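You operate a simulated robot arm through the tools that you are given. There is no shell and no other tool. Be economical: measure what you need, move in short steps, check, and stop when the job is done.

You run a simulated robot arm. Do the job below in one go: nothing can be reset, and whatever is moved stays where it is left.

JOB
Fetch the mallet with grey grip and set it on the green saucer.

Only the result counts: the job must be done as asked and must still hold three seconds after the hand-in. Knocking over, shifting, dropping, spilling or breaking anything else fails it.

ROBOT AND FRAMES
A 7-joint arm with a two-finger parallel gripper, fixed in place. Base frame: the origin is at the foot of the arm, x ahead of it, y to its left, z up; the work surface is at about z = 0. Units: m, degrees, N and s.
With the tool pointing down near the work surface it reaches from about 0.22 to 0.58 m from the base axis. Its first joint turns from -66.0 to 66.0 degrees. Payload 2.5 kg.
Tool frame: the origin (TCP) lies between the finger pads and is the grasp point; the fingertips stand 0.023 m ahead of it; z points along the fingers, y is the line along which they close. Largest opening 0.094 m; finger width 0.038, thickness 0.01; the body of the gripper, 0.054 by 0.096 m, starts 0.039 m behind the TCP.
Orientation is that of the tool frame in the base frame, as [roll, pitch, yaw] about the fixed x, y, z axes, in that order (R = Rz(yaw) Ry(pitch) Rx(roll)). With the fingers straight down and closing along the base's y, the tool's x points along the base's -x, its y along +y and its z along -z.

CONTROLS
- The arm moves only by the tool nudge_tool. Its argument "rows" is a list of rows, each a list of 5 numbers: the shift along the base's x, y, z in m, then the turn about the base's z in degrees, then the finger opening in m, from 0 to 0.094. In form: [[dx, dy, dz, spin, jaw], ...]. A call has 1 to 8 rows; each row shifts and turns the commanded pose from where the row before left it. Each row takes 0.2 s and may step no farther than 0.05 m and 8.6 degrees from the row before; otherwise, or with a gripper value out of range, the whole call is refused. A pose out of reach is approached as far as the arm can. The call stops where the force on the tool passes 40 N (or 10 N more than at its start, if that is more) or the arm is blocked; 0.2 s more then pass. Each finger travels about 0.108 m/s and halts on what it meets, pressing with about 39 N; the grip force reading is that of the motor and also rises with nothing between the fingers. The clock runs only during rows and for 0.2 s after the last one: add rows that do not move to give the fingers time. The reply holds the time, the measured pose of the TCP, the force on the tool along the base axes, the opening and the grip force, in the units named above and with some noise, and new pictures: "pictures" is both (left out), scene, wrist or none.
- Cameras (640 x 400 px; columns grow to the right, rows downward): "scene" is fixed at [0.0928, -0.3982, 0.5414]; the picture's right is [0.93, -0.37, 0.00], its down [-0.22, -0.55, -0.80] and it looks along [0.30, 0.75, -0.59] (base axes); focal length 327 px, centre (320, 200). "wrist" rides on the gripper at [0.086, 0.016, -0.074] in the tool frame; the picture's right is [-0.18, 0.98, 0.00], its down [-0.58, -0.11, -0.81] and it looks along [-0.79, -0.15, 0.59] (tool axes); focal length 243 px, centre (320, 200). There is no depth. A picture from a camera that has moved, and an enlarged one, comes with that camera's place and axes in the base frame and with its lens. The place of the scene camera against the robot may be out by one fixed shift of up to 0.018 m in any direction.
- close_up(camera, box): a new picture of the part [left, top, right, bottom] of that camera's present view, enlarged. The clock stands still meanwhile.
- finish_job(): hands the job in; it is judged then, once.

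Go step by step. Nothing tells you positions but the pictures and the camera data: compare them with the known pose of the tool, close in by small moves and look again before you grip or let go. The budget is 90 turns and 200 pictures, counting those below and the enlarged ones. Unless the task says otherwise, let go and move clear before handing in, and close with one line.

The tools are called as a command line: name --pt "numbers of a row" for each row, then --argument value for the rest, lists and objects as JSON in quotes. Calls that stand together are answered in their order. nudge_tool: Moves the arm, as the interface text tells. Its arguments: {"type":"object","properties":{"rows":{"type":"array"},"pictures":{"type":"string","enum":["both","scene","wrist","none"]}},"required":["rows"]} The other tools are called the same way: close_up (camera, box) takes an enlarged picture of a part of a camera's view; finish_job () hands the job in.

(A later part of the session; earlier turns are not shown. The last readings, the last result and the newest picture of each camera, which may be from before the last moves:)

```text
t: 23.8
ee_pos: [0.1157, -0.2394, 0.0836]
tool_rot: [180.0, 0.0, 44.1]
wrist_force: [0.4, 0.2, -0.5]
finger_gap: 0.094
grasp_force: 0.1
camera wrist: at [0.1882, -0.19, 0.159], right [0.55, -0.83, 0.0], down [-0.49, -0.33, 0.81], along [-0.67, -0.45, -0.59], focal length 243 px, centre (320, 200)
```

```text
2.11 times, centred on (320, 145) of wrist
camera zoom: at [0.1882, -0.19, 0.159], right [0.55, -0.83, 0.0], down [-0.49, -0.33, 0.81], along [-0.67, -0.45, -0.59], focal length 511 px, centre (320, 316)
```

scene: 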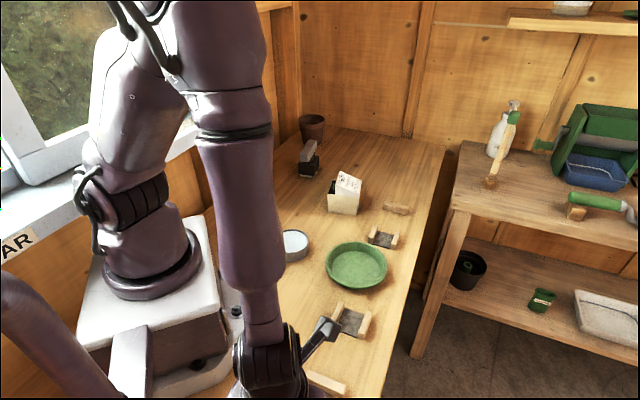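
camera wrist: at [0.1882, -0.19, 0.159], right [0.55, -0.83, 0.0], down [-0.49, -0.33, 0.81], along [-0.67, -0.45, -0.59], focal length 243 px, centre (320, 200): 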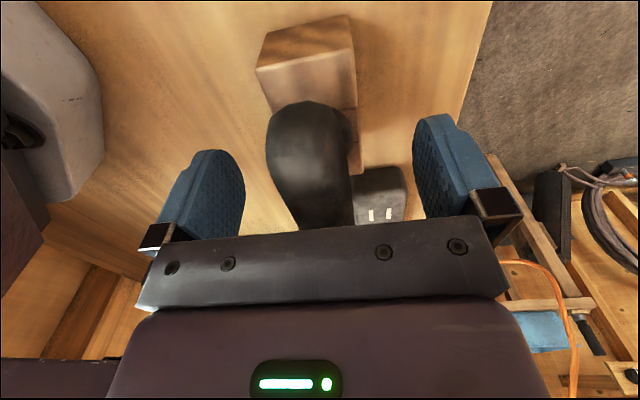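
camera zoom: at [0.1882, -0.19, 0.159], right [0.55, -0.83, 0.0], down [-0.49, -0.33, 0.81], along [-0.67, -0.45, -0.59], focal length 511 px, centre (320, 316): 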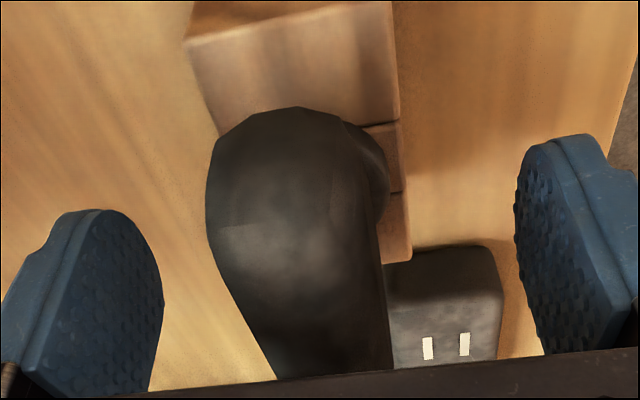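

The bar lies between the fingers, about 4 mm left of centre. I'll correct that and close.

nudge_tool --pt "-0.003 0.003 0 0 0.094" --pt "0 0 0 0 0.06" --pt "0 0 0 0 0.02" --pt "0 0 0 0 0.02" --pt "0 0 0 0 0.02"

close_up --camera "wrist" --box '[200, 50, 440, 240]'

```text
t: 25.0
ee_pos: [0.1124, -0.2365, 0.0848]
tool_rot: [179.9, 0.0, 44.0]
wrist_force: [-1.1, 0.3, 3.0]
finger_gap: 0.0277
grasp_force: 38.7
camera wrist: at [0.185, -0.1869, 0.1589], right [0.55, -0.83, 0.0], down [-0.49, -0.33, 0.81], along [-0.67, -0.45, -0.59], focal length 243 px, centre (320, 200)
```

scene: 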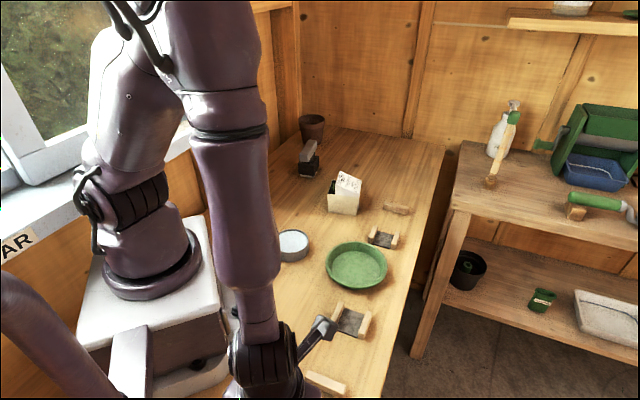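
wrist: 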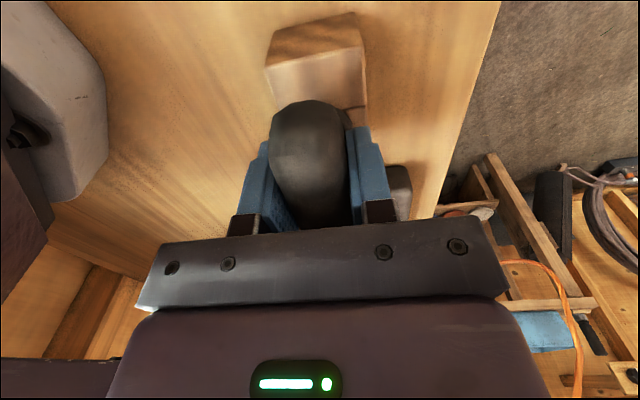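

```text
2.11 times, centred on (320, 145) of wrist
camera zoom: at [0.185, -0.1869, 0.1589], right [0.55, -0.83, 0.0], down [-0.49, -0.33, 0.81], along [-0.67, -0.45, -0.59], focal length 511 px, centre (320, 316)
```

zoom: 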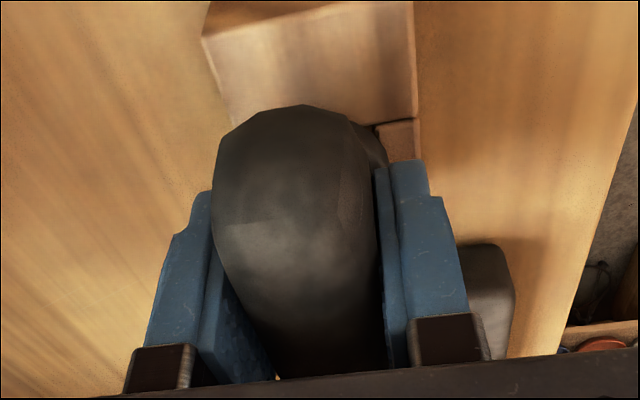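

The bar is held firmly at 0.028 m. I'll lift straight up and check.

nudge_tool --pt "0 0 0.02 0 0.02" --pt "0 0 0.03 0 0.02" --pt "0 0 0.035 0 0.02" --pt "0.01 0.01 0.035 0 0.02"

close_up --camera "wrist" --box '[200, 0, 440, 240]'

```text
t: 26.0
ee_pos: [0.1217, -0.2261, 0.2053]
tool_rot: [180.0, 0.0, 44.2]
wrist_force: [1.0, 0.4, -0.9]
finger_gap: 0.0202
grasp_force: 0.1
camera wrist: at [0.1949, -0.177, 0.2792], right [0.55, -0.83, 0.0], down [-0.49, -0.33, 0.81], along [-0.67, -0.44, -0.59], focal length 243 px, centre (320, 200)
```

scene: 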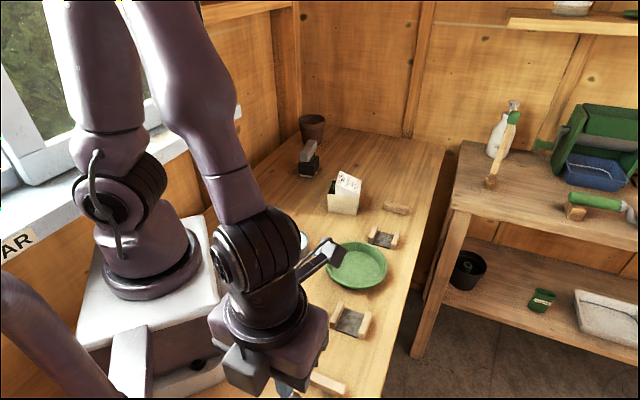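
wrist: 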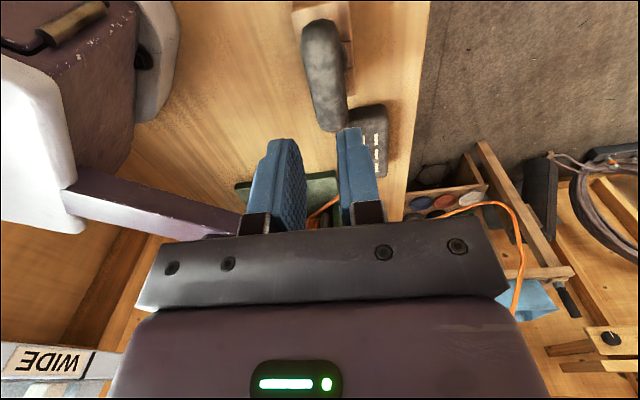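

```text
1.67 times, centred on (320, 120) of wrist
camera zoom: at [0.1949, -0.177, 0.2792], right [0.55, -0.83, 0.0], down [-0.49, -0.33, 0.81], along [-0.67, -0.44, -0.59], focal length 404 px, centre (320, 333)
```

zoom: 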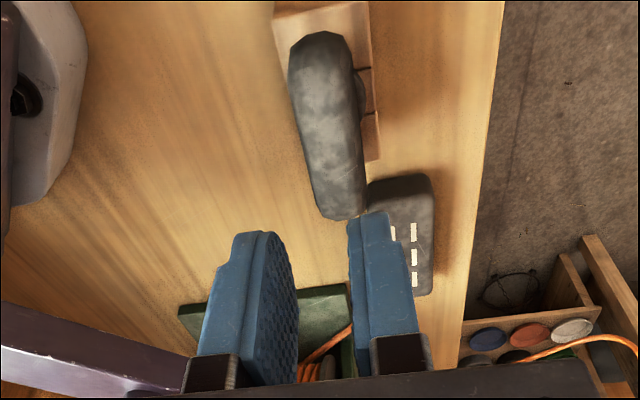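

It slipped out. The mallet still stands in its place, apparently undisturbed, with the bar centre at about (0.1155,-0.235). I'll open, regrip about 9 mm lower, close fully and lift slowly.

nudge_tool --pt "-0.004 -0.006 0 0 0.05" --pt "-0.003 -0.004 0 -1 0.094" --pt "0 0 -0.04 0 0.094" --pt "0 0 -0.045 0 0.094" --pt "0 0 -0.03 0 0.094" --pt "0 0 -0.013 0 0.094" --pt "0 0 0 0 0.094" --pictures "wrist"

close_up --camera "wrist" --box '[200, 50, 440, 240]'

```text
t: 27.6
ee_pos: [0.1158, -0.2348, 0.0784]
tool_rot: [-180.0, 0.0, 43.1]
wrist_force: [-0.2, 0.7, 0.5]
finger_gap: 0.0942
grasp_force: 0.0
camera wrist: at [0.1891, -0.1879, 0.1519], right [0.54, -0.84, 0.0], down [-0.5, -0.32, 0.81], along [-0.68, -0.43, -0.59], focal length 243 px, centre (320, 200)
```

wrist: 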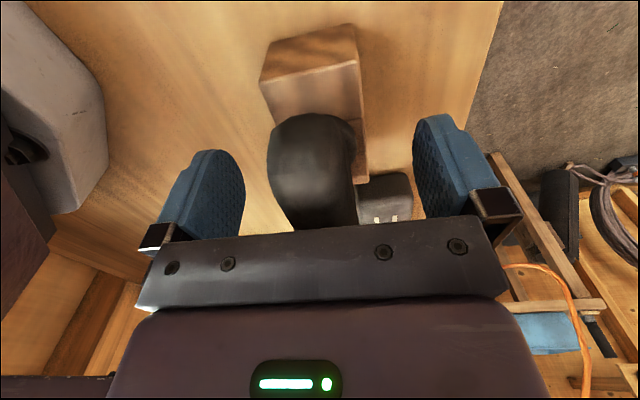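

```text
2.11 times, centred on (320, 145) of wrist
camera zoom: at [0.1891, -0.1879, 0.1519], right [0.54, -0.84, 0.0], down [-0.5, -0.32, 0.81], along [-0.68, -0.43, -0.59], focal length 511 px, centre (320, 316)
```

zoom: 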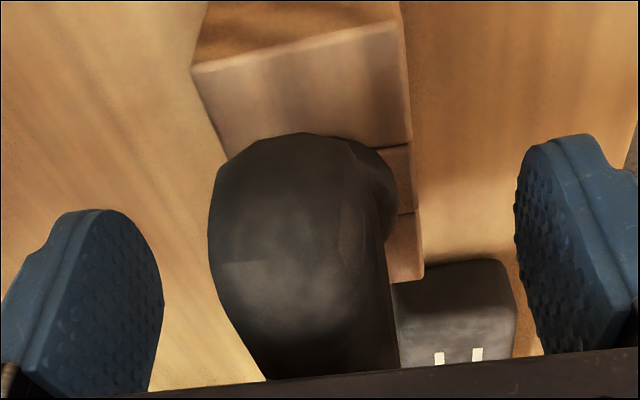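

Aligned again. I'll lower 4 mm, shift 2 mm left, and close fully with extra waiting time.

nudge_tool --pt "-0.002 0.002 -0.004 0 0.094" --pt "0 0 0 0 0.06" --pt "0 0 0 0 0.03" --pt "0 0 0 0 0.0" --pt "0 0 0 0 0.0" --pt "0 0 0 0 0.0" --pt "0 0 0 0 0.0" --pictures "wrist"

nudge_tool --pt "0 0 0.002 0 0.0" --pt "0 0 0.002 0 0.0" --pt "0 0 0.002 0 0.0" --pt "0 0 0.002 0 0.0" --pictures "wrist"

```text
t: 29.2
ee_pos: [0.1134, -0.2325, 0.0738]
tool_rot: [179.9, 0.0, 43.1]
wrist_force: [3.3, -4.8, -1.2]
finger_gap: 0.0368
grasp_force: 38.8
camera wrist: at [0.1868, -0.1853, 0.1477], right [0.54, -0.84, 0.0], down [-0.5, -0.32, 0.81], along [-0.68, -0.43, -0.59], focal length 243 px, centre (320, 200)
```

wrist: 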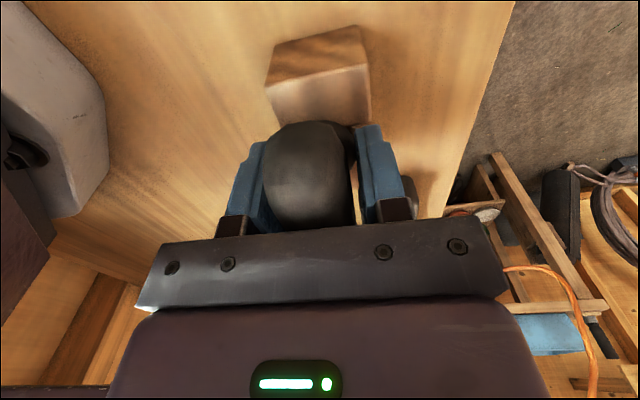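

```text
t: 30.2
ee_pos: [0.1132, -0.2331, 0.0805]
tool_rot: [-179.9, 0.0, 43.2]
wrist_force: [6.0, -6.0, -4.0]
finger_gap: 0.0368
grasp_force: 39.1
camera wrist: at [0.1862, -0.1857, 0.1548], right [0.54, -0.84, 0.0], down [-0.5, -0.32, 0.81], along [-0.68, -0.43, -0.59], focal length 243 px, centre (320, 200)
```

wrist: 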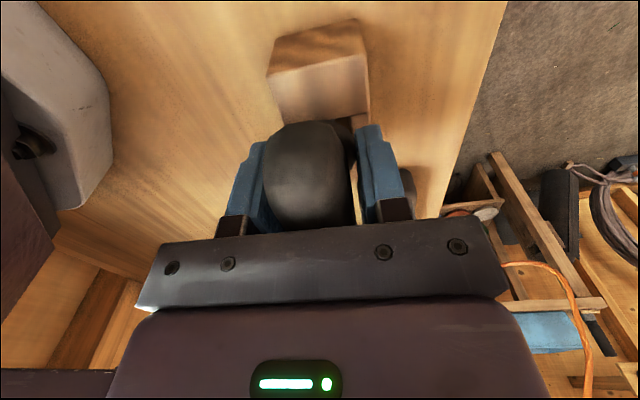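

The bar followed the lift while the near end of the head seems lower. I'll look closely before continuing.

close_up --camera "wrist" --box '[220, 0, 420, 240]'

close_up --camera "scene" --box '[220, 300, 400, 400]'

```text
1.67 times, centred on (320, 120) of wrist
camera zoom: at [0.1862, -0.1857, 0.1548], right [0.54, -0.84, 0.0], down [-0.5, -0.32, 0.81], along [-0.68, -0.43, -0.59], focal length 404 px, centre (320, 333)
```

zoom: 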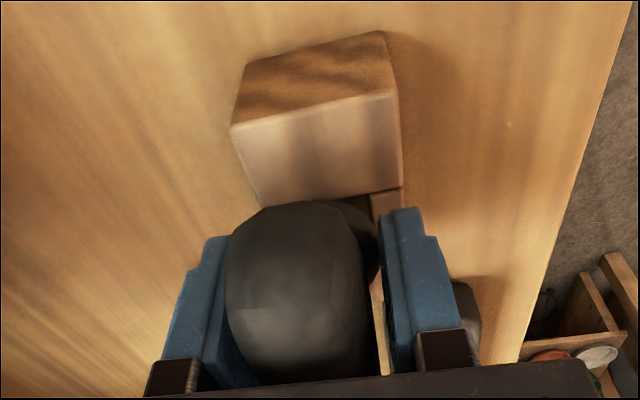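

```text
3.56 times, centred on (310, 350) of scene
camera zoom: at [0.0928, -0.3982, 0.5414], right [0.93, -0.37, 0.0], down [-0.22, -0.55, -0.8], along [0.3, 0.75, -0.59], focal length 1162 px, centre (356, -333)
```

zoom: 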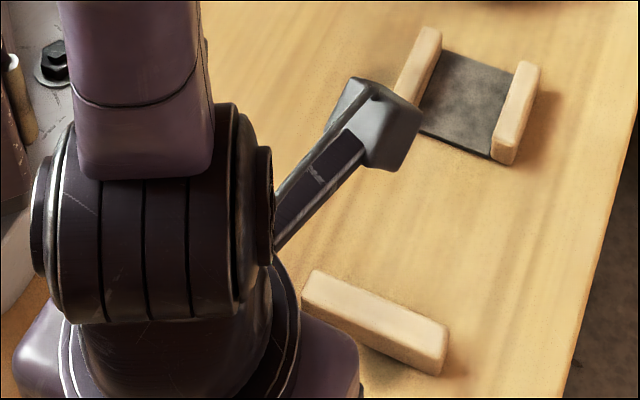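

The wooden part looks static while the bar may be sliding in the fingers or rising. I'll lift another few mm slowly and compare.

nudge_tool --pt "0 0 0.002 0 0.0" --pt "0 0 0.002 0 0.0" --pt "0 0 0.002 0 0.0" --pt "0 0 0.002 0 0.0" --pictures "wrist"

close_up --camera "wrist" --box '[220, 0, 420, 240]'

```text
t: 31.2
ee_pos: [0.1134, -0.2332, 0.0888]
tool_rot: [180.0, 0.0, 43.1]
wrist_force: [14.0, -8.9, -13.7]
finger_gap: 0.0354
grasp_force: 34.0
camera wrist: at [0.1862, -0.1854, 0.1628], right [0.54, -0.84, 0.0], down [-0.5, -0.32, 0.81], along [-0.68, -0.43, -0.59], focal length 243 px, centre (320, 200)
```

wrist: 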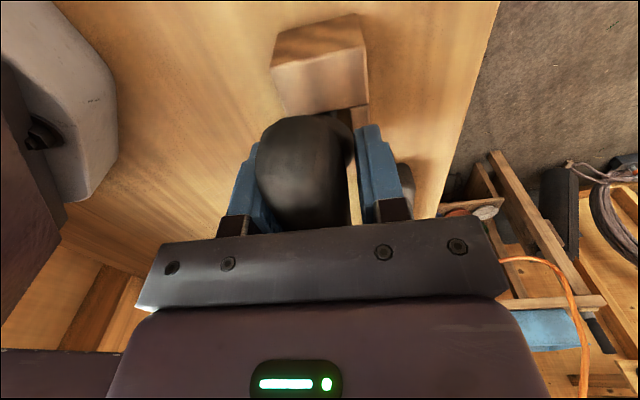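

```text
1.67 times, centred on (320, 120) of wrist
camera zoom: at [0.1862, -0.1854, 0.1628], right [0.54, -0.84, 0.0], down [-0.5, -0.32, 0.81], along [-0.68, -0.43, -0.59], focal length 404 px, centre (320, 333)
```

zoom: 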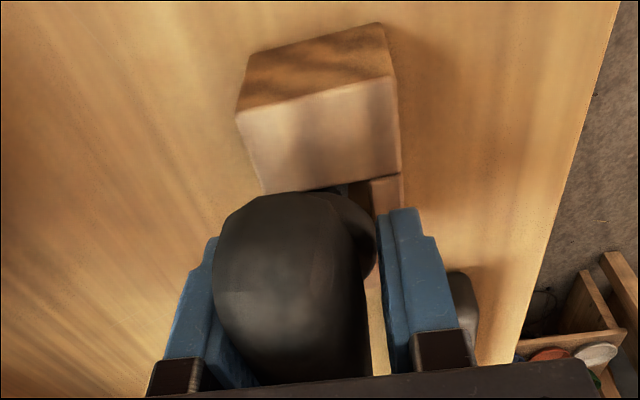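

Now a gap shows under the grey grip: it seems to be lifting out of the wooden block, like a tool sitting in a slotted holder. I'll look at that spot at higher zoom.

close_up --camera "wrist" --box '[285, 85, 385, 160]'

```text
5.33 times, centred on (335, 122) of wrist
camera zoom: at [0.1862, -0.1854, 0.1628], right [0.54, -0.84, 0.0], down [-0.5, -0.32, 0.81], along [-0.68, -0.43, -0.59], focal length 1294 px, centre (240, 613)
```

zoom: 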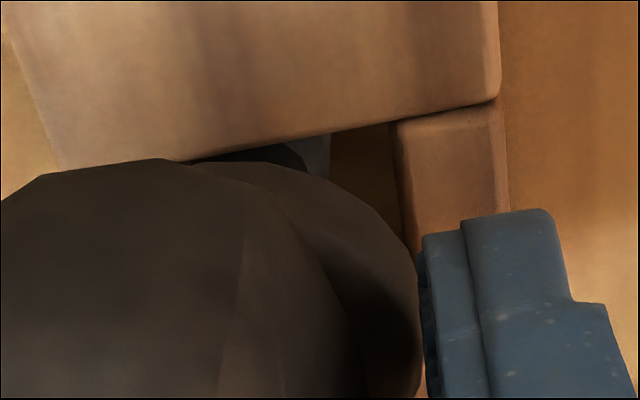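

Grey metal shows inside a recess in the wooden block, so this grey-handled tool sits in a holder. I'm not yet sure it's a mallet, so I'll lower it back to its seat, release and inspect.

nudge_tool --pt "0 0 -0.003 0 0.0" --pt "0 0 -0.003 0 0.0" --pt "0 0 -0.003 0 0.0" --pt "0 0 -0.003 0 0.0" --pt "0 0 -0.002 0 0.0" --pictures "wrist"

close_up --camera "wrist" --box '[220, 0, 420, 240]'

```text
t: 32.1
ee_pos: [0.1131, -0.2328, 0.0797]
tool_rot: [179.8, 0.0, 43.1]
wrist_force: [1.0, 1.6, 9.1]
finger_gap: 0.0275
grasp_force: 39.1
stopped in row 4: the force on the tool passed its limit (the readings are from after the stop); the commanded pose is now the measured one
camera wrist: at [0.1864, -0.1857, 0.1545], right [0.54, -0.84, 0.0], down [-0.5, -0.32, 0.81], along [-0.68, -0.43, -0.59], focal length 243 px, centre (320, 200)
```

wrist: 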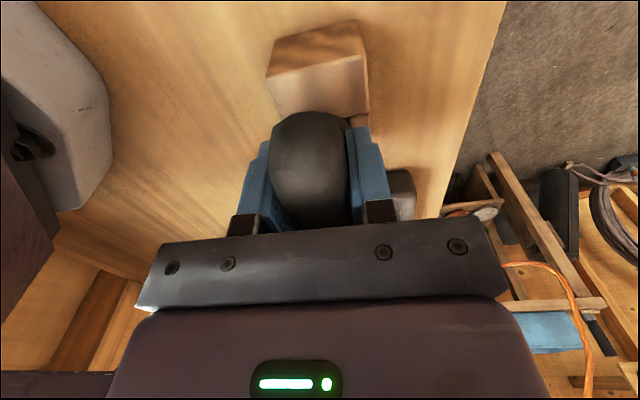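

```text
1.67 times, centred on (320, 120) of wrist
camera zoom: at [0.1864, -0.1857, 0.1545], right [0.54, -0.84, 0.0], down [-0.5, -0.32, 0.81], along [-0.68, -0.43, -0.59], focal length 404 px, centre (320, 333)
```

zoom: 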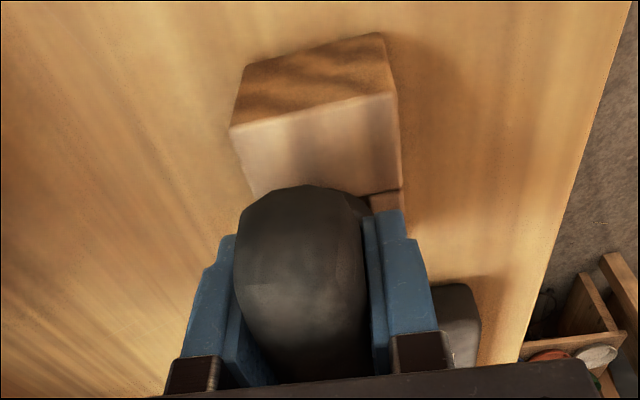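

It's seated again, with the bar held at 0.0275. I'll release, rise, and inspect from the robot side.

nudge_tool --pt "0 0 0 0 0.05" --pt "0 0 0 0 0.094" --pt "0 0 0.03 0 0.094" --pt "0 0 0.04 0 0.094" --pt "0.01 0.01 0.045 0 0.094" --pictures "wrist"

close_up --camera "wrist" --box '[200, 0, 440, 240]'

```text
t: 33.3
ee_pos: [0.1207, -0.2222, 0.1949]
tool_rot: [179.9, -0.1, 43.2]
wrist_force: [-0.4, 0.3, 0.4]
finger_gap: 0.094
grasp_force: 0.0
camera wrist: at [0.1952, -0.175, 0.2697], right [0.54, -0.84, 0.0], down [-0.5, -0.32, 0.81], along [-0.68, -0.43, -0.59], focal length 243 px, centre (320, 200)
```

wrist: 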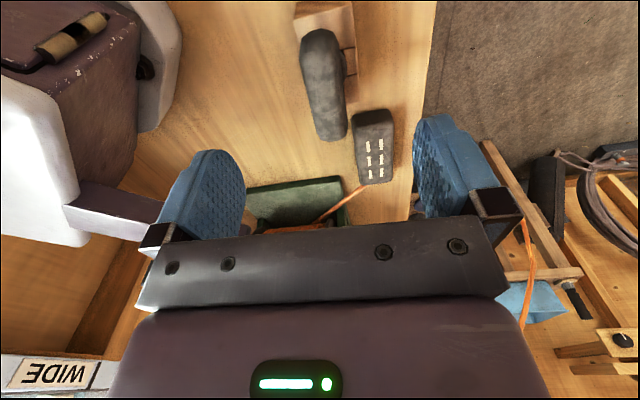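

```text
1.67 times, centred on (320, 120) of wrist
camera zoom: at [0.1952, -0.175, 0.2697], right [0.54, -0.84, 0.0], down [-0.5, -0.32, 0.81], along [-0.68, -0.43, -0.59], focal length 404 px, centre (320, 333)
```

zoom: 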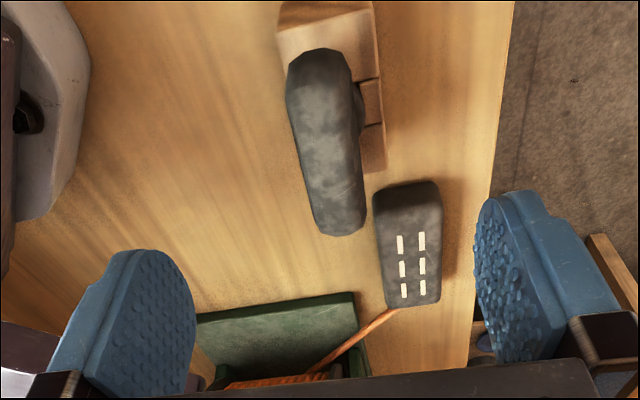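

It's back in place as before. Now I'll go for a view from the +y side, looking into the holder.

nudge_tool --pt "0.01 0.02 0 8 0.094" --pt "0.01 0.02 0 8 0.094" --pt "0.01 0.02 0 8 0.094" --pt "0.01 0.02 0 8 0.094" --pt "0.01 0.002 -0.02 8 0.094" --pt "0 0 -0.03 7 0.094" --pt "0 0 -0.015 0 0.094" --pictures "wrist"

close_up --camera "wrist" --box '[220, 100, 380, 240]'

```text
t: 34.9
ee_pos: [0.175, -0.1427, 0.1292]
tool_rot: [179.8, -0.1, 90.2]
wrist_force: [-0.2, -0.7, 0.1]
finger_gap: 0.0941
grasp_force: 0.0
out of reach, approached as far as the arm can: row 6
camera wrist: at [0.1902, -0.0554, 0.2033], right [0.98, -0.18, 0.0], down [-0.11, -0.58, 0.81], along [-0.14, -0.79, -0.59], focal length 243 px, centre (320, 200)
```

wrist: 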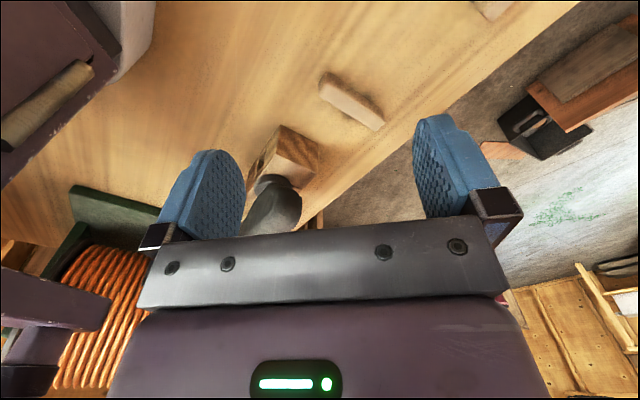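

```text
2.86 times, centred on (300, 170) of wrist
camera zoom: at [0.1902, -0.0554, 0.2033], right [0.98, -0.18, 0.0], down [-0.11, -0.58, 0.81], along [-0.14, -0.79, -0.59], focal length 693 px, centre (377, 286)
```

zoom: 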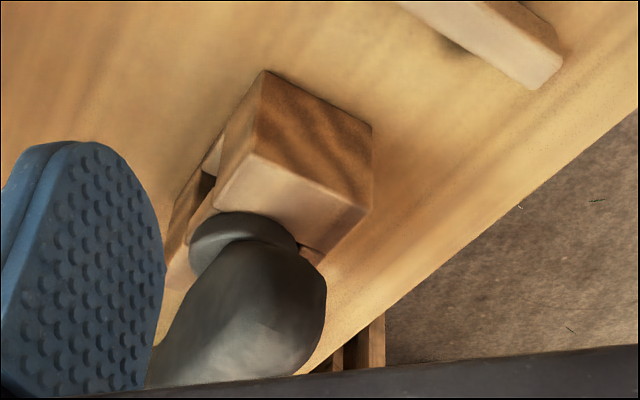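

The wooden block is a hollow holder with a side slot. There seem to be similar green-gripped tools on the other bench, so I'll enlarge those for comparison.

close_up --camera "scene" --box '[560, 130, 640, 230]'

nudge_tool --pt "0.015 0.03 0.02 8.5 0.094" --pt "0.015 0.03 0.02 8.5 0.094" --pt "0.015 0.03 0.02 8.5 0.094" --pt "0.015 0.03 0.02 8.5 0.094" --pt "0.015 0.03 0.02 8.5 0.094" --pt "0.015 0.03 0.02 8.5 0.094" --pt "0.015 0.03 0.02 8.5 0.094" --pt "0.015 0.02 0.0 8.5 0.094" --pictures "none"

nudge_tool --pt "0 0.0 0.0 8.5 0.094" --pt "0 0.0 0.0 8.5 0.094" --pt "0 0.0 0.0 8.5 0.094" --pt "0 0.0 0.0 8.5 0.094" --pictures "wrist"

```text
4.00 times, centred on (600, 180) of scene
camera zoom: at [0.0927, -0.3982, 0.5414], right [0.93, -0.37, 0.0], down [-0.22, -0.55, -0.8], along [0.3, 0.75, -0.59], focal length 1308 px, centre (-800, 280)
```

zoom: 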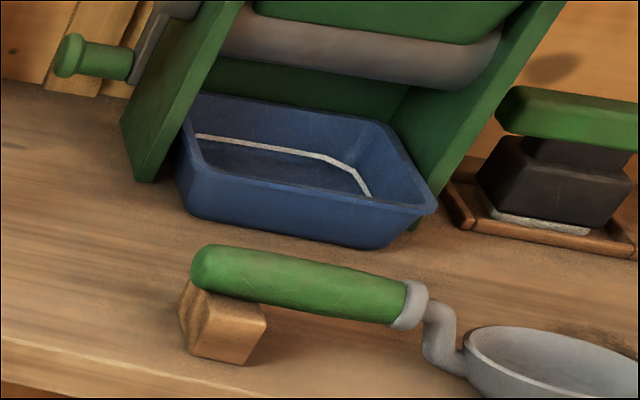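

```text
t: 36.7
ee_pos: [0.2969, 0.0858, 0.2717]
tool_rot: [179.9, 0.0, 158.3]
wrist_force: [-0.3, -0.6, -0.4]
finger_gap: 0.094
grasp_force: 0.0
out of reach, approached as far as the arm can: row 1
```

```text
t: 37.7
ee_pos: [0.2989, 0.0847, 0.2707]
tool_rot: [179.9, -0.1, -167.7]
wrist_force: [0.3, 0.5, -0.2]
finger_gap: 0.0938
grasp_force: 0.2
camera wrist: at [0.21, 0.0826, 0.345], right [-0.03, 1.0, 0.0], down [0.59, 0.01, 0.81], along [0.81, 0.03, -0.59], focal length 243 px, centre (320, 200)
```

wrist: 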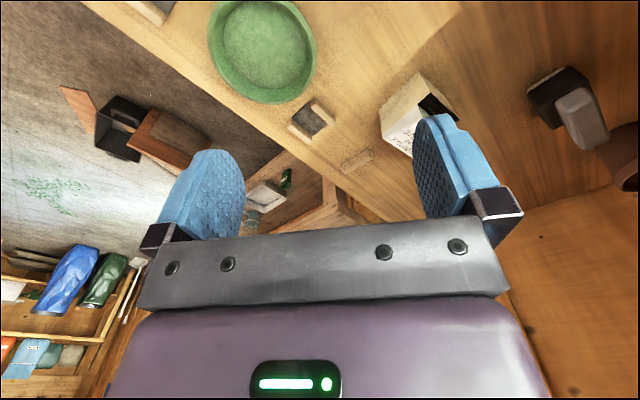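

The other bench holds a dark stamp with a green grip on its tray, and a scoop. So the dark object near our pot is likely a stamp. I'll turn a bit more to see the remaining green-gripped set.

nudge_tool --pt "0 0.0 0.0 8.5 0.094" --pt "0 0.0 0.0 8.5 0.094" --pt "0 0.0 0.0 8.5 0.094" --pt "0 0.0 0.0 8.5 0.094" --pictures "wrist"

close_up --camera "wrist" --box '[0, 180, 170, 320]'

close_up --camera "wrist" --box '[0, 80, 200, 240]'

```text
t: 38.7
ee_pos: [0.2991, 0.0853, 0.2712]
tool_rot: [179.8, 0.0, -133.7]
wrist_force: [0.8, 0.0, -0.4]
finger_gap: 0.0941
grasp_force: 0.0
camera wrist: at [0.2267, 0.0339, 0.345], right [-0.58, 0.81, 0.0], down [0.48, 0.34, 0.81], along [0.65, 0.47, -0.59], focal length 243 px, centre (320, 200)
```

wrist: 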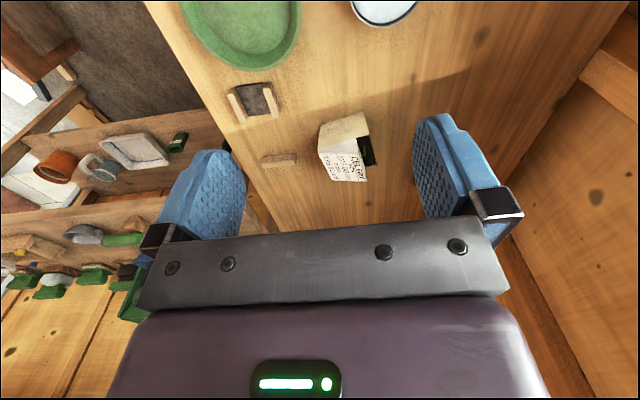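

```text
2.86 times, centred on (85, 250) of wrist
camera zoom: at [0.2267, 0.0339, 0.345], right [-0.58, 0.81, 0.0], down [0.48, 0.34, 0.81], along [0.65, 0.47, -0.59], focal length 693 px, centre (991, 57)
```

zoom: 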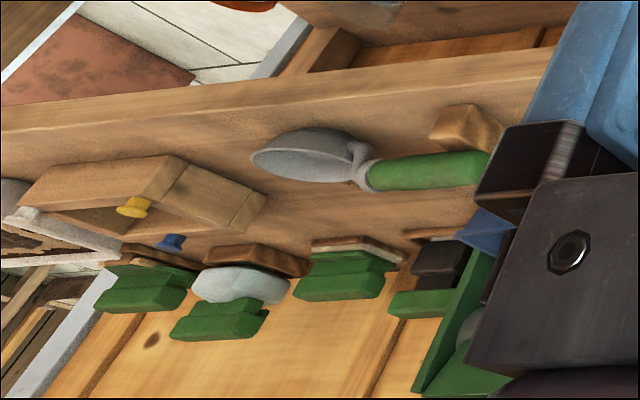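

```text
2.50 times, centred on (100, 160) of wrist
camera zoom: at [0.2267, 0.0339, 0.345], right [-0.58, 0.81, 0.0], down [0.48, 0.34, 0.81], along [0.65, 0.47, -0.59], focal length 606 px, centre (870, 300)
```

zoom: 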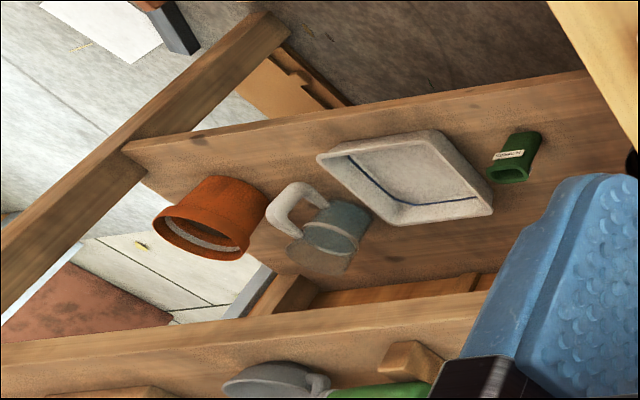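

There's a row of green-gripped tools on trays. I'll enlarge them further.

close_up --camera "wrist" --box '[20, 245, 100, 305]'

close_up --camera "wrist" --box '[80, 235, 160, 300]'

```text
6.67 times, centred on (60, 275) of wrist
camera zoom: at [0.2267, 0.0339, 0.345], right [-0.58, 0.81, 0.0], down [0.48, 0.34, 0.81], along [0.65, 0.47, -0.59], focal length 1618 px, centre (2053, -300)
```

zoom: 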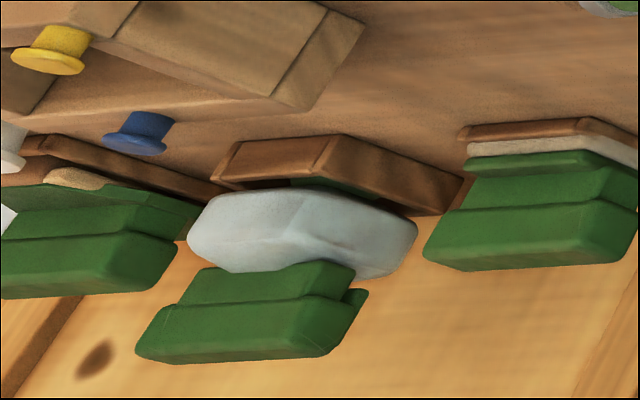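

```text
6.15 times, centred on (120, 268) of wrist
camera zoom: at [0.2267, 0.0339, 0.345], right [-0.58, 0.81, 0.0], down [0.48, 0.34, 0.81], along [0.65, 0.47, -0.59], focal length 1493 px, centre (1551, -215)
```

zoom: 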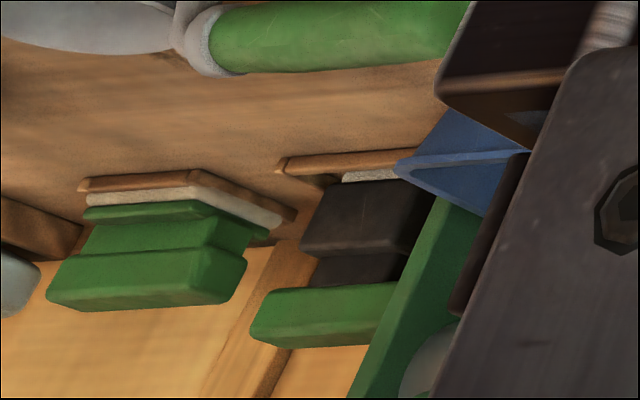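

The bench row shows tools on trays, and the dark type sits on a tray with rails like the ones here. Before touching anything again, I'll take a nearer look at the dark block by the pot.

nudge_tool --pt "0.005 0.03 0 8.5 0.094" --pt "0.005 0.03 0 8.5 0.094" --pt "0.01 0.04 -0.01 8 0.094" --pt "0.01 0.04 -0.02 3 0.094" --pt "0.01 0.04 -0.025 0 0.094" --pt "0 0.03 -0.015 0 0.094" --pictures "wrist"

close_up --camera "wrist" --box '[220, 70, 440, 240]'

```text
t: 40.1
ee_pos: [0.3391, 0.2975, 0.1994]
tool_rot: [179.8, 0.1, -105.9]
wrist_force: [-0.1, -0.7, 0.2]
finger_gap: 0.0941
grasp_force: 0.0
camera wrist: at [0.2994, 0.2184, 0.2736], right [-0.89, 0.45, 0.0], down [0.27, 0.53, 0.81], along [0.36, 0.72, -0.59], focal length 243 px, centre (320, 200)
```

wrist: 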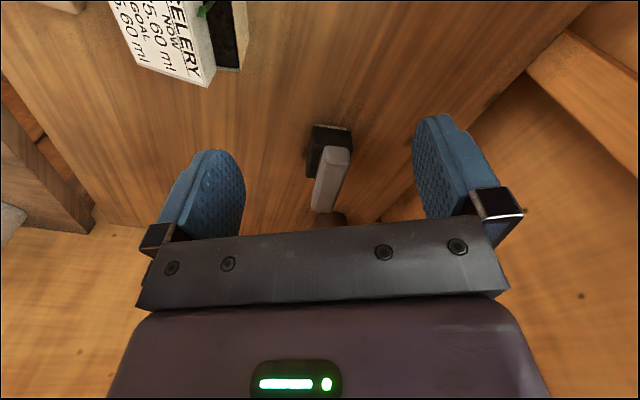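

```text
2.35 times, centred on (330, 155) of wrist
camera zoom: at [0.2994, 0.2184, 0.2736], right [-0.89, 0.45, 0.0], down [0.27, 0.53, 0.81], along [0.36, 0.72, -0.59], focal length 571 px, centre (296, 306)
```

zoom: 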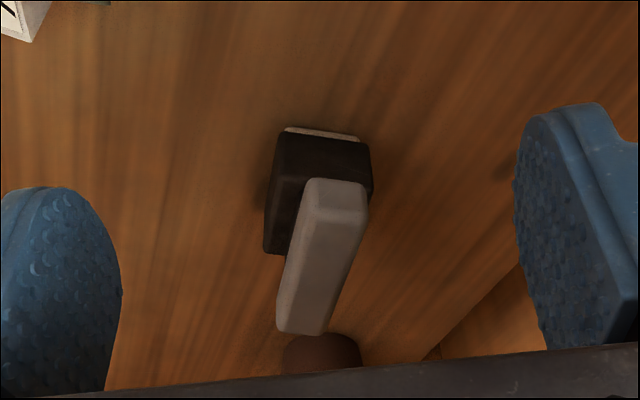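

The dark block's grip is at the edge of reach and it still reads as a stamp. I'll go back and raise the grey-gripped tool in the holder slowly by its bar to see what it is; it can go straight back down if wrong.

nudge_tool --pt "-0.02 -0.045 0.0 -8.5 0.094" --pt "-0.02 -0.045 0.0 -8.5 0.094" --pt "-0.02 -0.045 0.0 -8.5 0.094" --pt "-0.02 -0.045 0.0 -8.5 0.094" --pt "0 -0.045 0 -8.5 0.094" --pt "-0.01 -0.045 0 -8.5 0.094" --pt "-0.01 -0.045 0 -8.5 0.094" --pt "-0.01 -0.045 0 -8.5 0.094" --pictures "none"

nudge_tool --pt "-0.01 -0.03 0.0 -8.5 0.094" --pt "-0.01 -0.03 0.0 -8.5 0.094" --pt "-0.01 -0.03 0.0 -8.5 0.094" --pt "-0.01 -0.03 0.0 -8.5 0.094" --pt "-0.01 -0.02 0 -8.5 0.094" --pt "-0.01 -0.015 0 -8.5 0.094" --pt "-0.01 -0.01 0 -8.5 0.094" --pt "-0.01 -0.0 0 -8.5 0.094" --pictures "none"

```text
t: 41.9
ee_pos: [0.2278, -0.065, 0.2002]
tool_rot: [179.9, 0.0, -174.0]
wrist_force: [0.7, -0.2, -0.3]
finger_gap: 0.0941
grasp_force: 0.0
```

```text
t: 43.7
ee_pos: [0.1479, -0.2304, 0.2001]
tool_rot: [179.8, -0.1, 117.9]
wrist_force: [0.7, -0.7, 0.6]
finger_gap: 0.0939
grasp_force: 0.0
```

nudge_tool --pt "-0.01 0 0.0 -8.5 0.094" --pt "-0.01 0 0.0 -8.5 0.094" --pt "-0.01 -0.003 0.0 -8.5 0.094" --pt "-0.0035 -0.003 0.0 -8.5 0.094" --pt "0 0 0 -8.5 0.094" --pt "0 0 0 -8.5 0.094" --pt "0 0 0 -8.5 0.094" --pt "0 0 0 -8.5 0.094" --pictures "none"

nudge_tool --pt "0 0 -0.03 -6.4 0.094" --pt "0 0 -0.04 0 0.094" --pt "0 0 -0.035 0 0.094" --pt "0 0 -0.012 0 0.094" --pt "0 0 0 0 0.094" --pictures "wrist"

close_up --camera "wrist" --box '[200, 50, 440, 240]'

```text
t: 45.5
ee_pos: [0.1147, -0.236, 0.1993]
tool_rot: [179.9, 0.0, 50.0]
wrist_force: [0.3, -0.2, 0.6]
finger_gap: 0.0938
grasp_force: 0.1
```

```text
t: 46.7
ee_pos: [0.1158, -0.2359, 0.0816]
tool_rot: [179.9, 0.0, 43.6]
wrist_force: [0.4, 0.2, 0.0]
finger_gap: 0.0941
grasp_force: 0.1
camera wrist: at [0.1884, -0.1881, 0.1562], right [0.55, -0.84, 0.0], down [-0.5, -0.32, 0.81], along [-0.67, -0.44, -0.59], focal length 243 px, centre (320, 200)
```

wrist: 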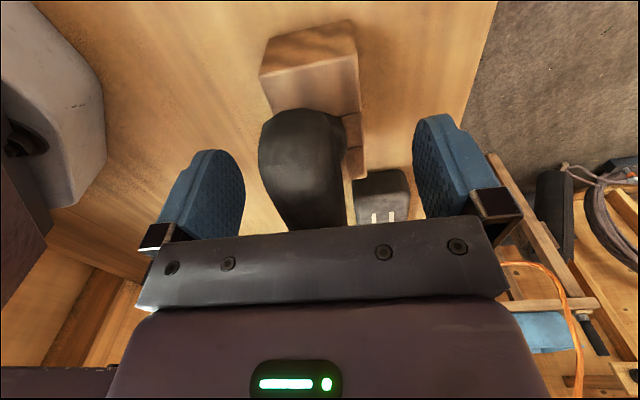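

```text
2.11 times, centred on (320, 145) of wrist
camera zoom: at [0.1884, -0.1881, 0.1562], right [0.55, -0.84, 0.0], down [-0.5, -0.32, 0.81], along [-0.67, -0.44, -0.59], focal length 511 px, centre (320, 316)
```

zoom: 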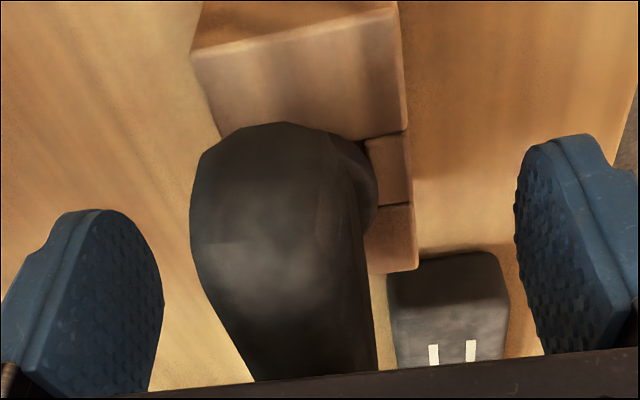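

The bar is a few mm left of centre. I'll correct, close, and lift in 2 mm steps.

nudge_tool --pt "-0.004 0.004 0 0 0.094" --pt "0 0 0 0 0.06" --pt "0 0 0 0 0.03" --pt "0 0 0 0 0.0" --pt "0 0 0 0 0.0" --pt "0 0 0 0 0.0" --pictures "wrist"

nudge_tool --pt "0 0 0.002 0 0.0" --pt "0 0 0.002 0 0.0" --pt "0 0 0.002 0 0.0" --pt "0 0 0.002 0 0.0" --pt "0 0 0.002 0 0.0" --pictures "wrist"

```text
t: 48.1
ee_pos: [0.1127, -0.2327, 0.0823]
tool_rot: [179.8, 0.0, 43.8]
wrist_force: [7.7, -4.1, 3.4]
finger_gap: 0.0276
grasp_force: 39.0
camera wrist: at [0.1852, -0.1846, 0.1571], right [0.55, -0.84, 0.01], down [-0.5, -0.32, 0.81], along [-0.67, -0.44, -0.59], focal length 243 px, centre (320, 200)
```

wrist: 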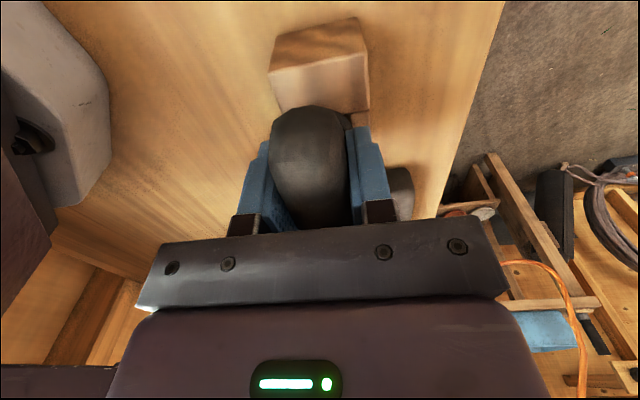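

```text
t: 49.3
ee_pos: [0.1125, -0.2336, 0.0934]
tool_rot: [179.6, 0.1, 43.8]
wrist_force: [14.7, -15.9, -33.2]
finger_gap: 0.0279
grasp_force: 38.7
camera wrist: at [0.1847, -0.1843, 0.1671], right [0.55, -0.84, 0.01], down [-0.5, -0.32, 0.81], along [-0.67, -0.44, -0.59], focal length 243 px, centre (320, 200)
```

wrist: 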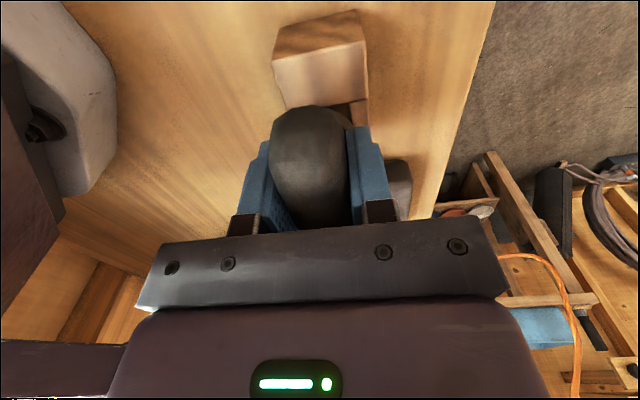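

The grip holds, but it's jammed by a sideways load (force along +tool-y). I'll relieve that by shifting about 3 mm that way and read the force.

nudge_tool --pt "0.001 -0.001 0 0 0.0" --pt "0.001 -0.001 0.0 0 0.0" --pt "0 0 0.0 0 0.0" --pictures "wrist"

close_up --camera "wrist" --box '[220, 0, 420, 240]'

```text
t: 50.1
ee_pos: [0.1127, -0.2318, 0.0921]
tool_rot: [180.0, -0.3, 43.7]
wrist_force: [0.6, -1.0, -1.3]
finger_gap: 0.0278
grasp_force: 39.9
camera wrist: at [0.1859, -0.1847, 0.1673], right [0.55, -0.84, 0.0], down [-0.5, -0.33, 0.8], along [-0.67, -0.44, -0.59], focal length 243 px, centre (320, 200)
```

wrist: 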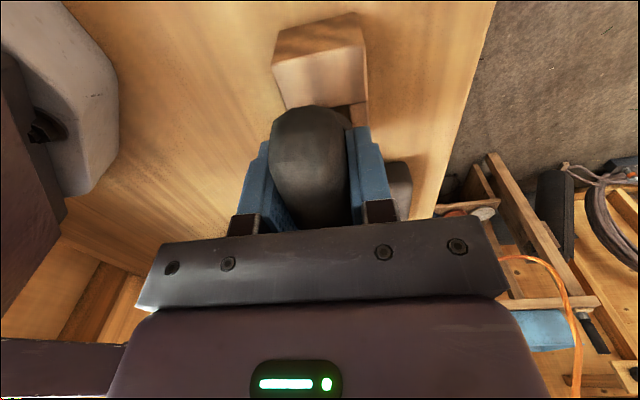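

```text
1.67 times, centred on (320, 120) of wrist
camera zoom: at [0.1859, -0.1847, 0.1673], right [0.55, -0.84, 0.0], down [-0.5, -0.33, 0.8], along [-0.67, -0.44, -0.59], focal length 404 px, centre (320, 333)
```

zoom: 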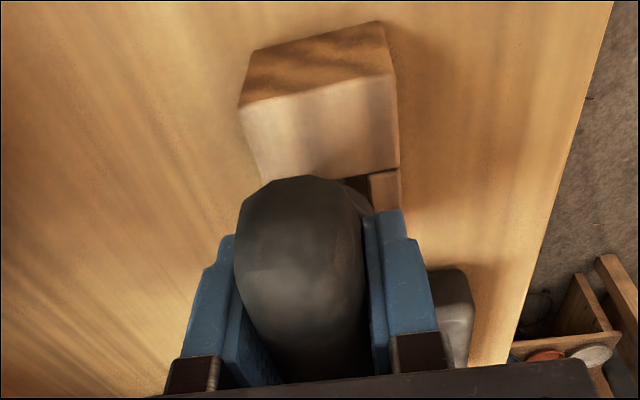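

The load vanished and the grip holds. I'll continue up in small steps.

nudge_tool --pt "0 0 0.002 0 0.0" --pt "0 0 0.002 0 0.0" --pt "0 0 0.002 0 0.0" --pt "0 0 0.002 0 0.0" --pictures "wrist"

close_up --camera "wrist" --box '[220, 0, 420, 240]'

```text
t: 50.5
ee_pos: [0.1138, -0.2333, 0.0919]
tool_rot: [-179.8, 0.1, 43.8]
wrist_force: [1.6, -1.9, -12.6]
finger_gap: 0.0273
grasp_force: 39.2
stopped in row 1: the force on the tool passed its limit (the readings are from after the stop); the commanded pose is now the measured one
camera wrist: at [0.1863, -0.1845, 0.1671], right [0.55, -0.84, 0.0], down [-0.49, -0.33, 0.81], along [-0.68, -0.44, -0.59], focal length 243 px, centre (320, 200)
```

wrist: 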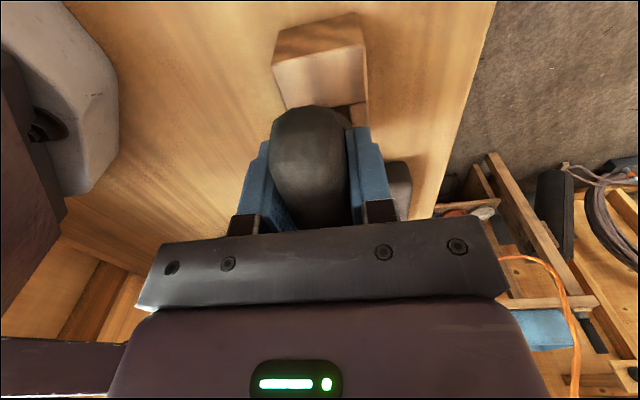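

```text
1.67 times, centred on (320, 120) of wrist
camera zoom: at [0.1863, -0.1845, 0.1671], right [0.55, -0.84, 0.0], down [-0.49, -0.33, 0.81], along [-0.68, -0.44, -0.59], focal length 404 px, centre (320, 333)
```

zoom: 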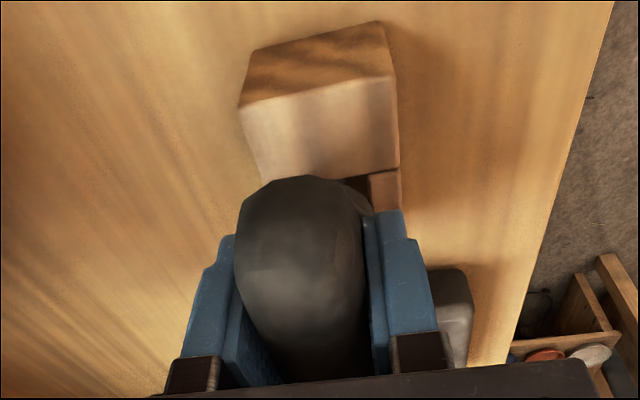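

It rises about 10 mm and then hits a stop: the tool is captive in the fixed holder. I'll lower it, release, and look from the robot side with the camera close above.

nudge_tool --pt "0 0 -0.003 0 0.0" --pt "0 0 -0.003 0 0.0" --pt "0 0 -0.003 0 0.0" --pictures "none"

nudge_tool --pt "0 0 0 0 0.05" --pt "0 0 0 0 0.094" --pt "0 0 0.03 0 0.094" --pt "0 0 0.04 0 0.094" --pt "0 0.005 0.025 8 0.094" --pt "0 0.005 0 8 0.094" --pt "0 0.005 0 8 0.094" --pt "0 0.005 0 8 0.094" --pictures "none"

nudge_tool --pt "0 0 0 8.5 0.094" --pt "0 0 0 8.5 0.094" --pt "0 0 0 8.5 0.094" --pt "0 0 0 8.5 0.094" --pt "0 0 0 8.5 0.094" --pt "0 0 0 8.5 0.094" --pt "0 0 0 8.5 0.094" --pt "0 0 0 8.5 0.094" --pictures "wrist"

close_up --camera "wrist" --box '[220, 0, 420, 150]'

```text
t: 51.3
ee_pos: [0.1144, -0.2343, 0.0832]
tool_rot: [-179.8, -0.1, 43.8]
wrist_force: [1.9, -1.6, -1.0]
finger_gap: 0.0275
grasp_force: 38.9
```

```text
t: 53.1
ee_pos: [0.1136, -0.2133, 0.1797]
tool_rot: [-179.9, 0.0, 76.0]
wrist_force: [0.2, 0.6, 0.3]
finger_gap: 0.094
grasp_force: 0.1
```

```text
t: 54.9
ee_pos: [0.1143, -0.2129, 0.1797]
tool_rot: [-179.9, 0.0, 143.9]
wrist_force: [-0.5, 0.2, 0.1]
finger_gap: 0.0942
grasp_force: 0.1
camera wrist: at [0.0527, -0.1486, 0.2534], right [0.73, 0.69, 0.0], down [0.41, -0.43, 0.81], along [0.55, -0.59, -0.59], focal length 243 px, centre (320, 200)
```

wrist: 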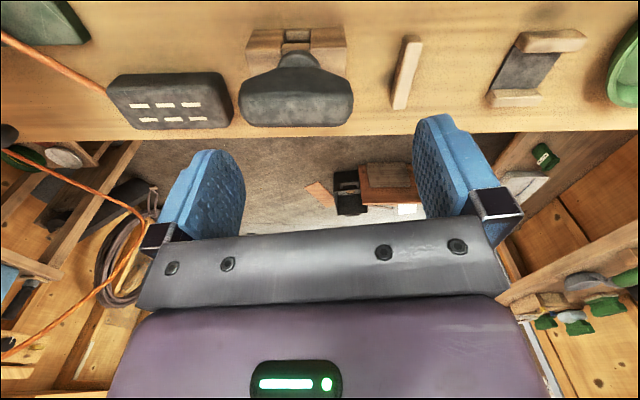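

```text
2.67 times, centred on (320, 75) of wrist
camera zoom: at [0.0527, -0.1486, 0.2534], right [0.73, 0.69, 0.0], down [0.41, -0.43, 0.81], along [0.55, -0.59, -0.59], focal length 647 px, centre (320, 533)
```

zoom: 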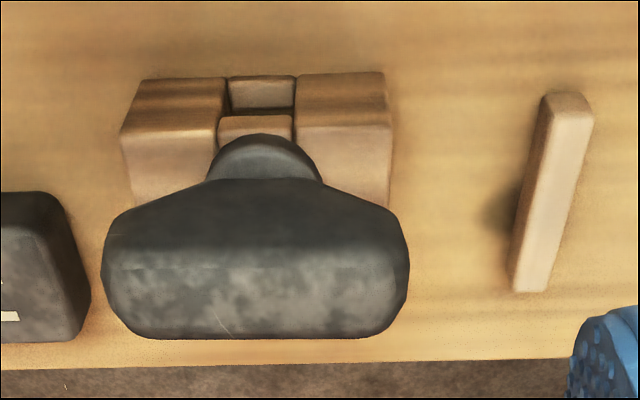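

This view is decisive: the grey-handled item is a T-handle fixture captive in its block, with no mallet head. The bench also has a dark-headed tool with a green grip, so "grey grip" names the matching dark-headed one by the pot. I put that mallet's centre at about (0.395,0.434), grip top z about 0.08, axis at about 54°. Travelling there high.

nudge_tool --pt "0.015 0.01 0.035 6 0.094" --pt "0.02 0.02 0.035 6 0.094" --pt "0.02 0.045 0 6 0.094" --pt "0.02 0.045 0 6 0.094" --pt "0.02 0.045 0 6 0.094" --pt "0.02 0.045 0 6 0.094" --pt "0.02 0.045 0 6 0.094" --pt "0.02 0.045 0 6 0.094" --pictures "none"

nudge_tool --pt "0.015 0.045 0 6 0.094" --pt "0.015 0.045 0 6 0.094" --pt "0.015 0.045 0 6 0.094" --pt "0.015 0.045 0 6 0.094" --pt "0.015 0.045 0 6 0.094" --pt "0.01 0.045 -0.01 6 0.094" --pt "0.01 0.03 -0.03 6 0.094" --pt "0 0 -0.02 0 0.094" --pictures "both"

close_up --camera "wrist" --box '[220, 50, 440, 240]'

```text
t: 56.7
ee_pos: [0.2724, 0.0893, 0.2484]
tool_rot: [-179.8, -0.1, -168.1]
wrist_force: [-0.5, 0.3, -0.2]
finger_gap: 0.094
grasp_force: 0.1
```

```text
t: 58.5
ee_pos: [0.3639, 0.3874, 0.1891]
tool_rot: [-179.8, 0.0, -126.1]
wrist_force: [-0.5, -0.5, 0.1]
finger_gap: 0.0939
grasp_force: 0.0
camera wrist: at [0.2981, 0.3276, 0.263], right [-0.69, 0.73, 0.0], down [0.43, 0.41, 0.81], along [0.59, 0.55, -0.59], focal length 243 px, centre (320, 200)
```

scene: 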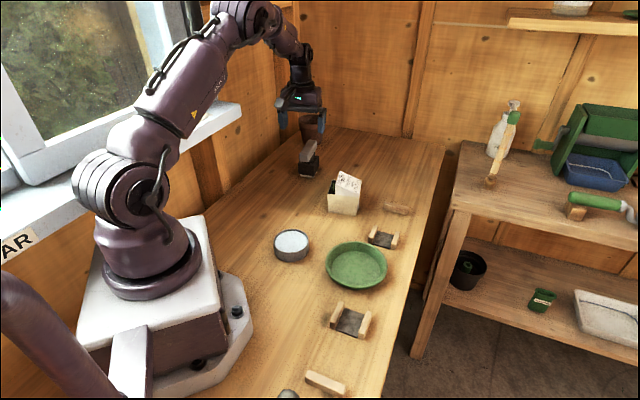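
wrist: 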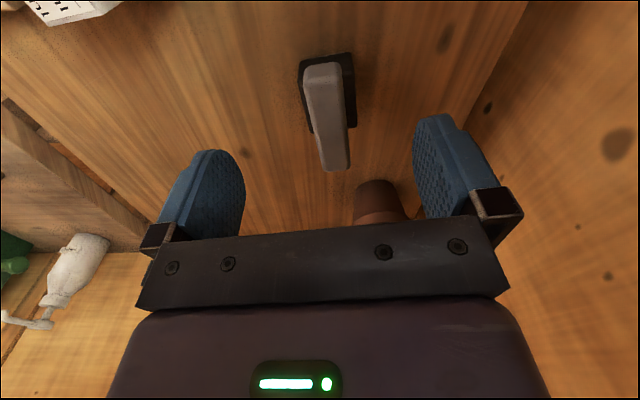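

```text
2.11 times, centred on (330, 145) of wrist
camera zoom: at [0.2981, 0.3276, 0.263], right [-0.69, 0.73, 0.0], down [0.43, 0.41, 0.81], along [0.59, 0.55, -0.59], focal length 511 px, centre (299, 316)
```

zoom: 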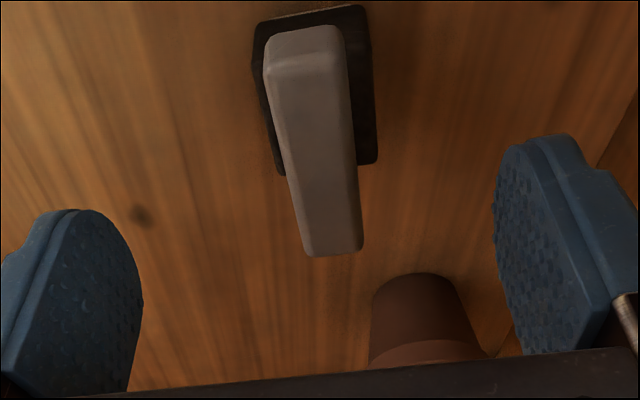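

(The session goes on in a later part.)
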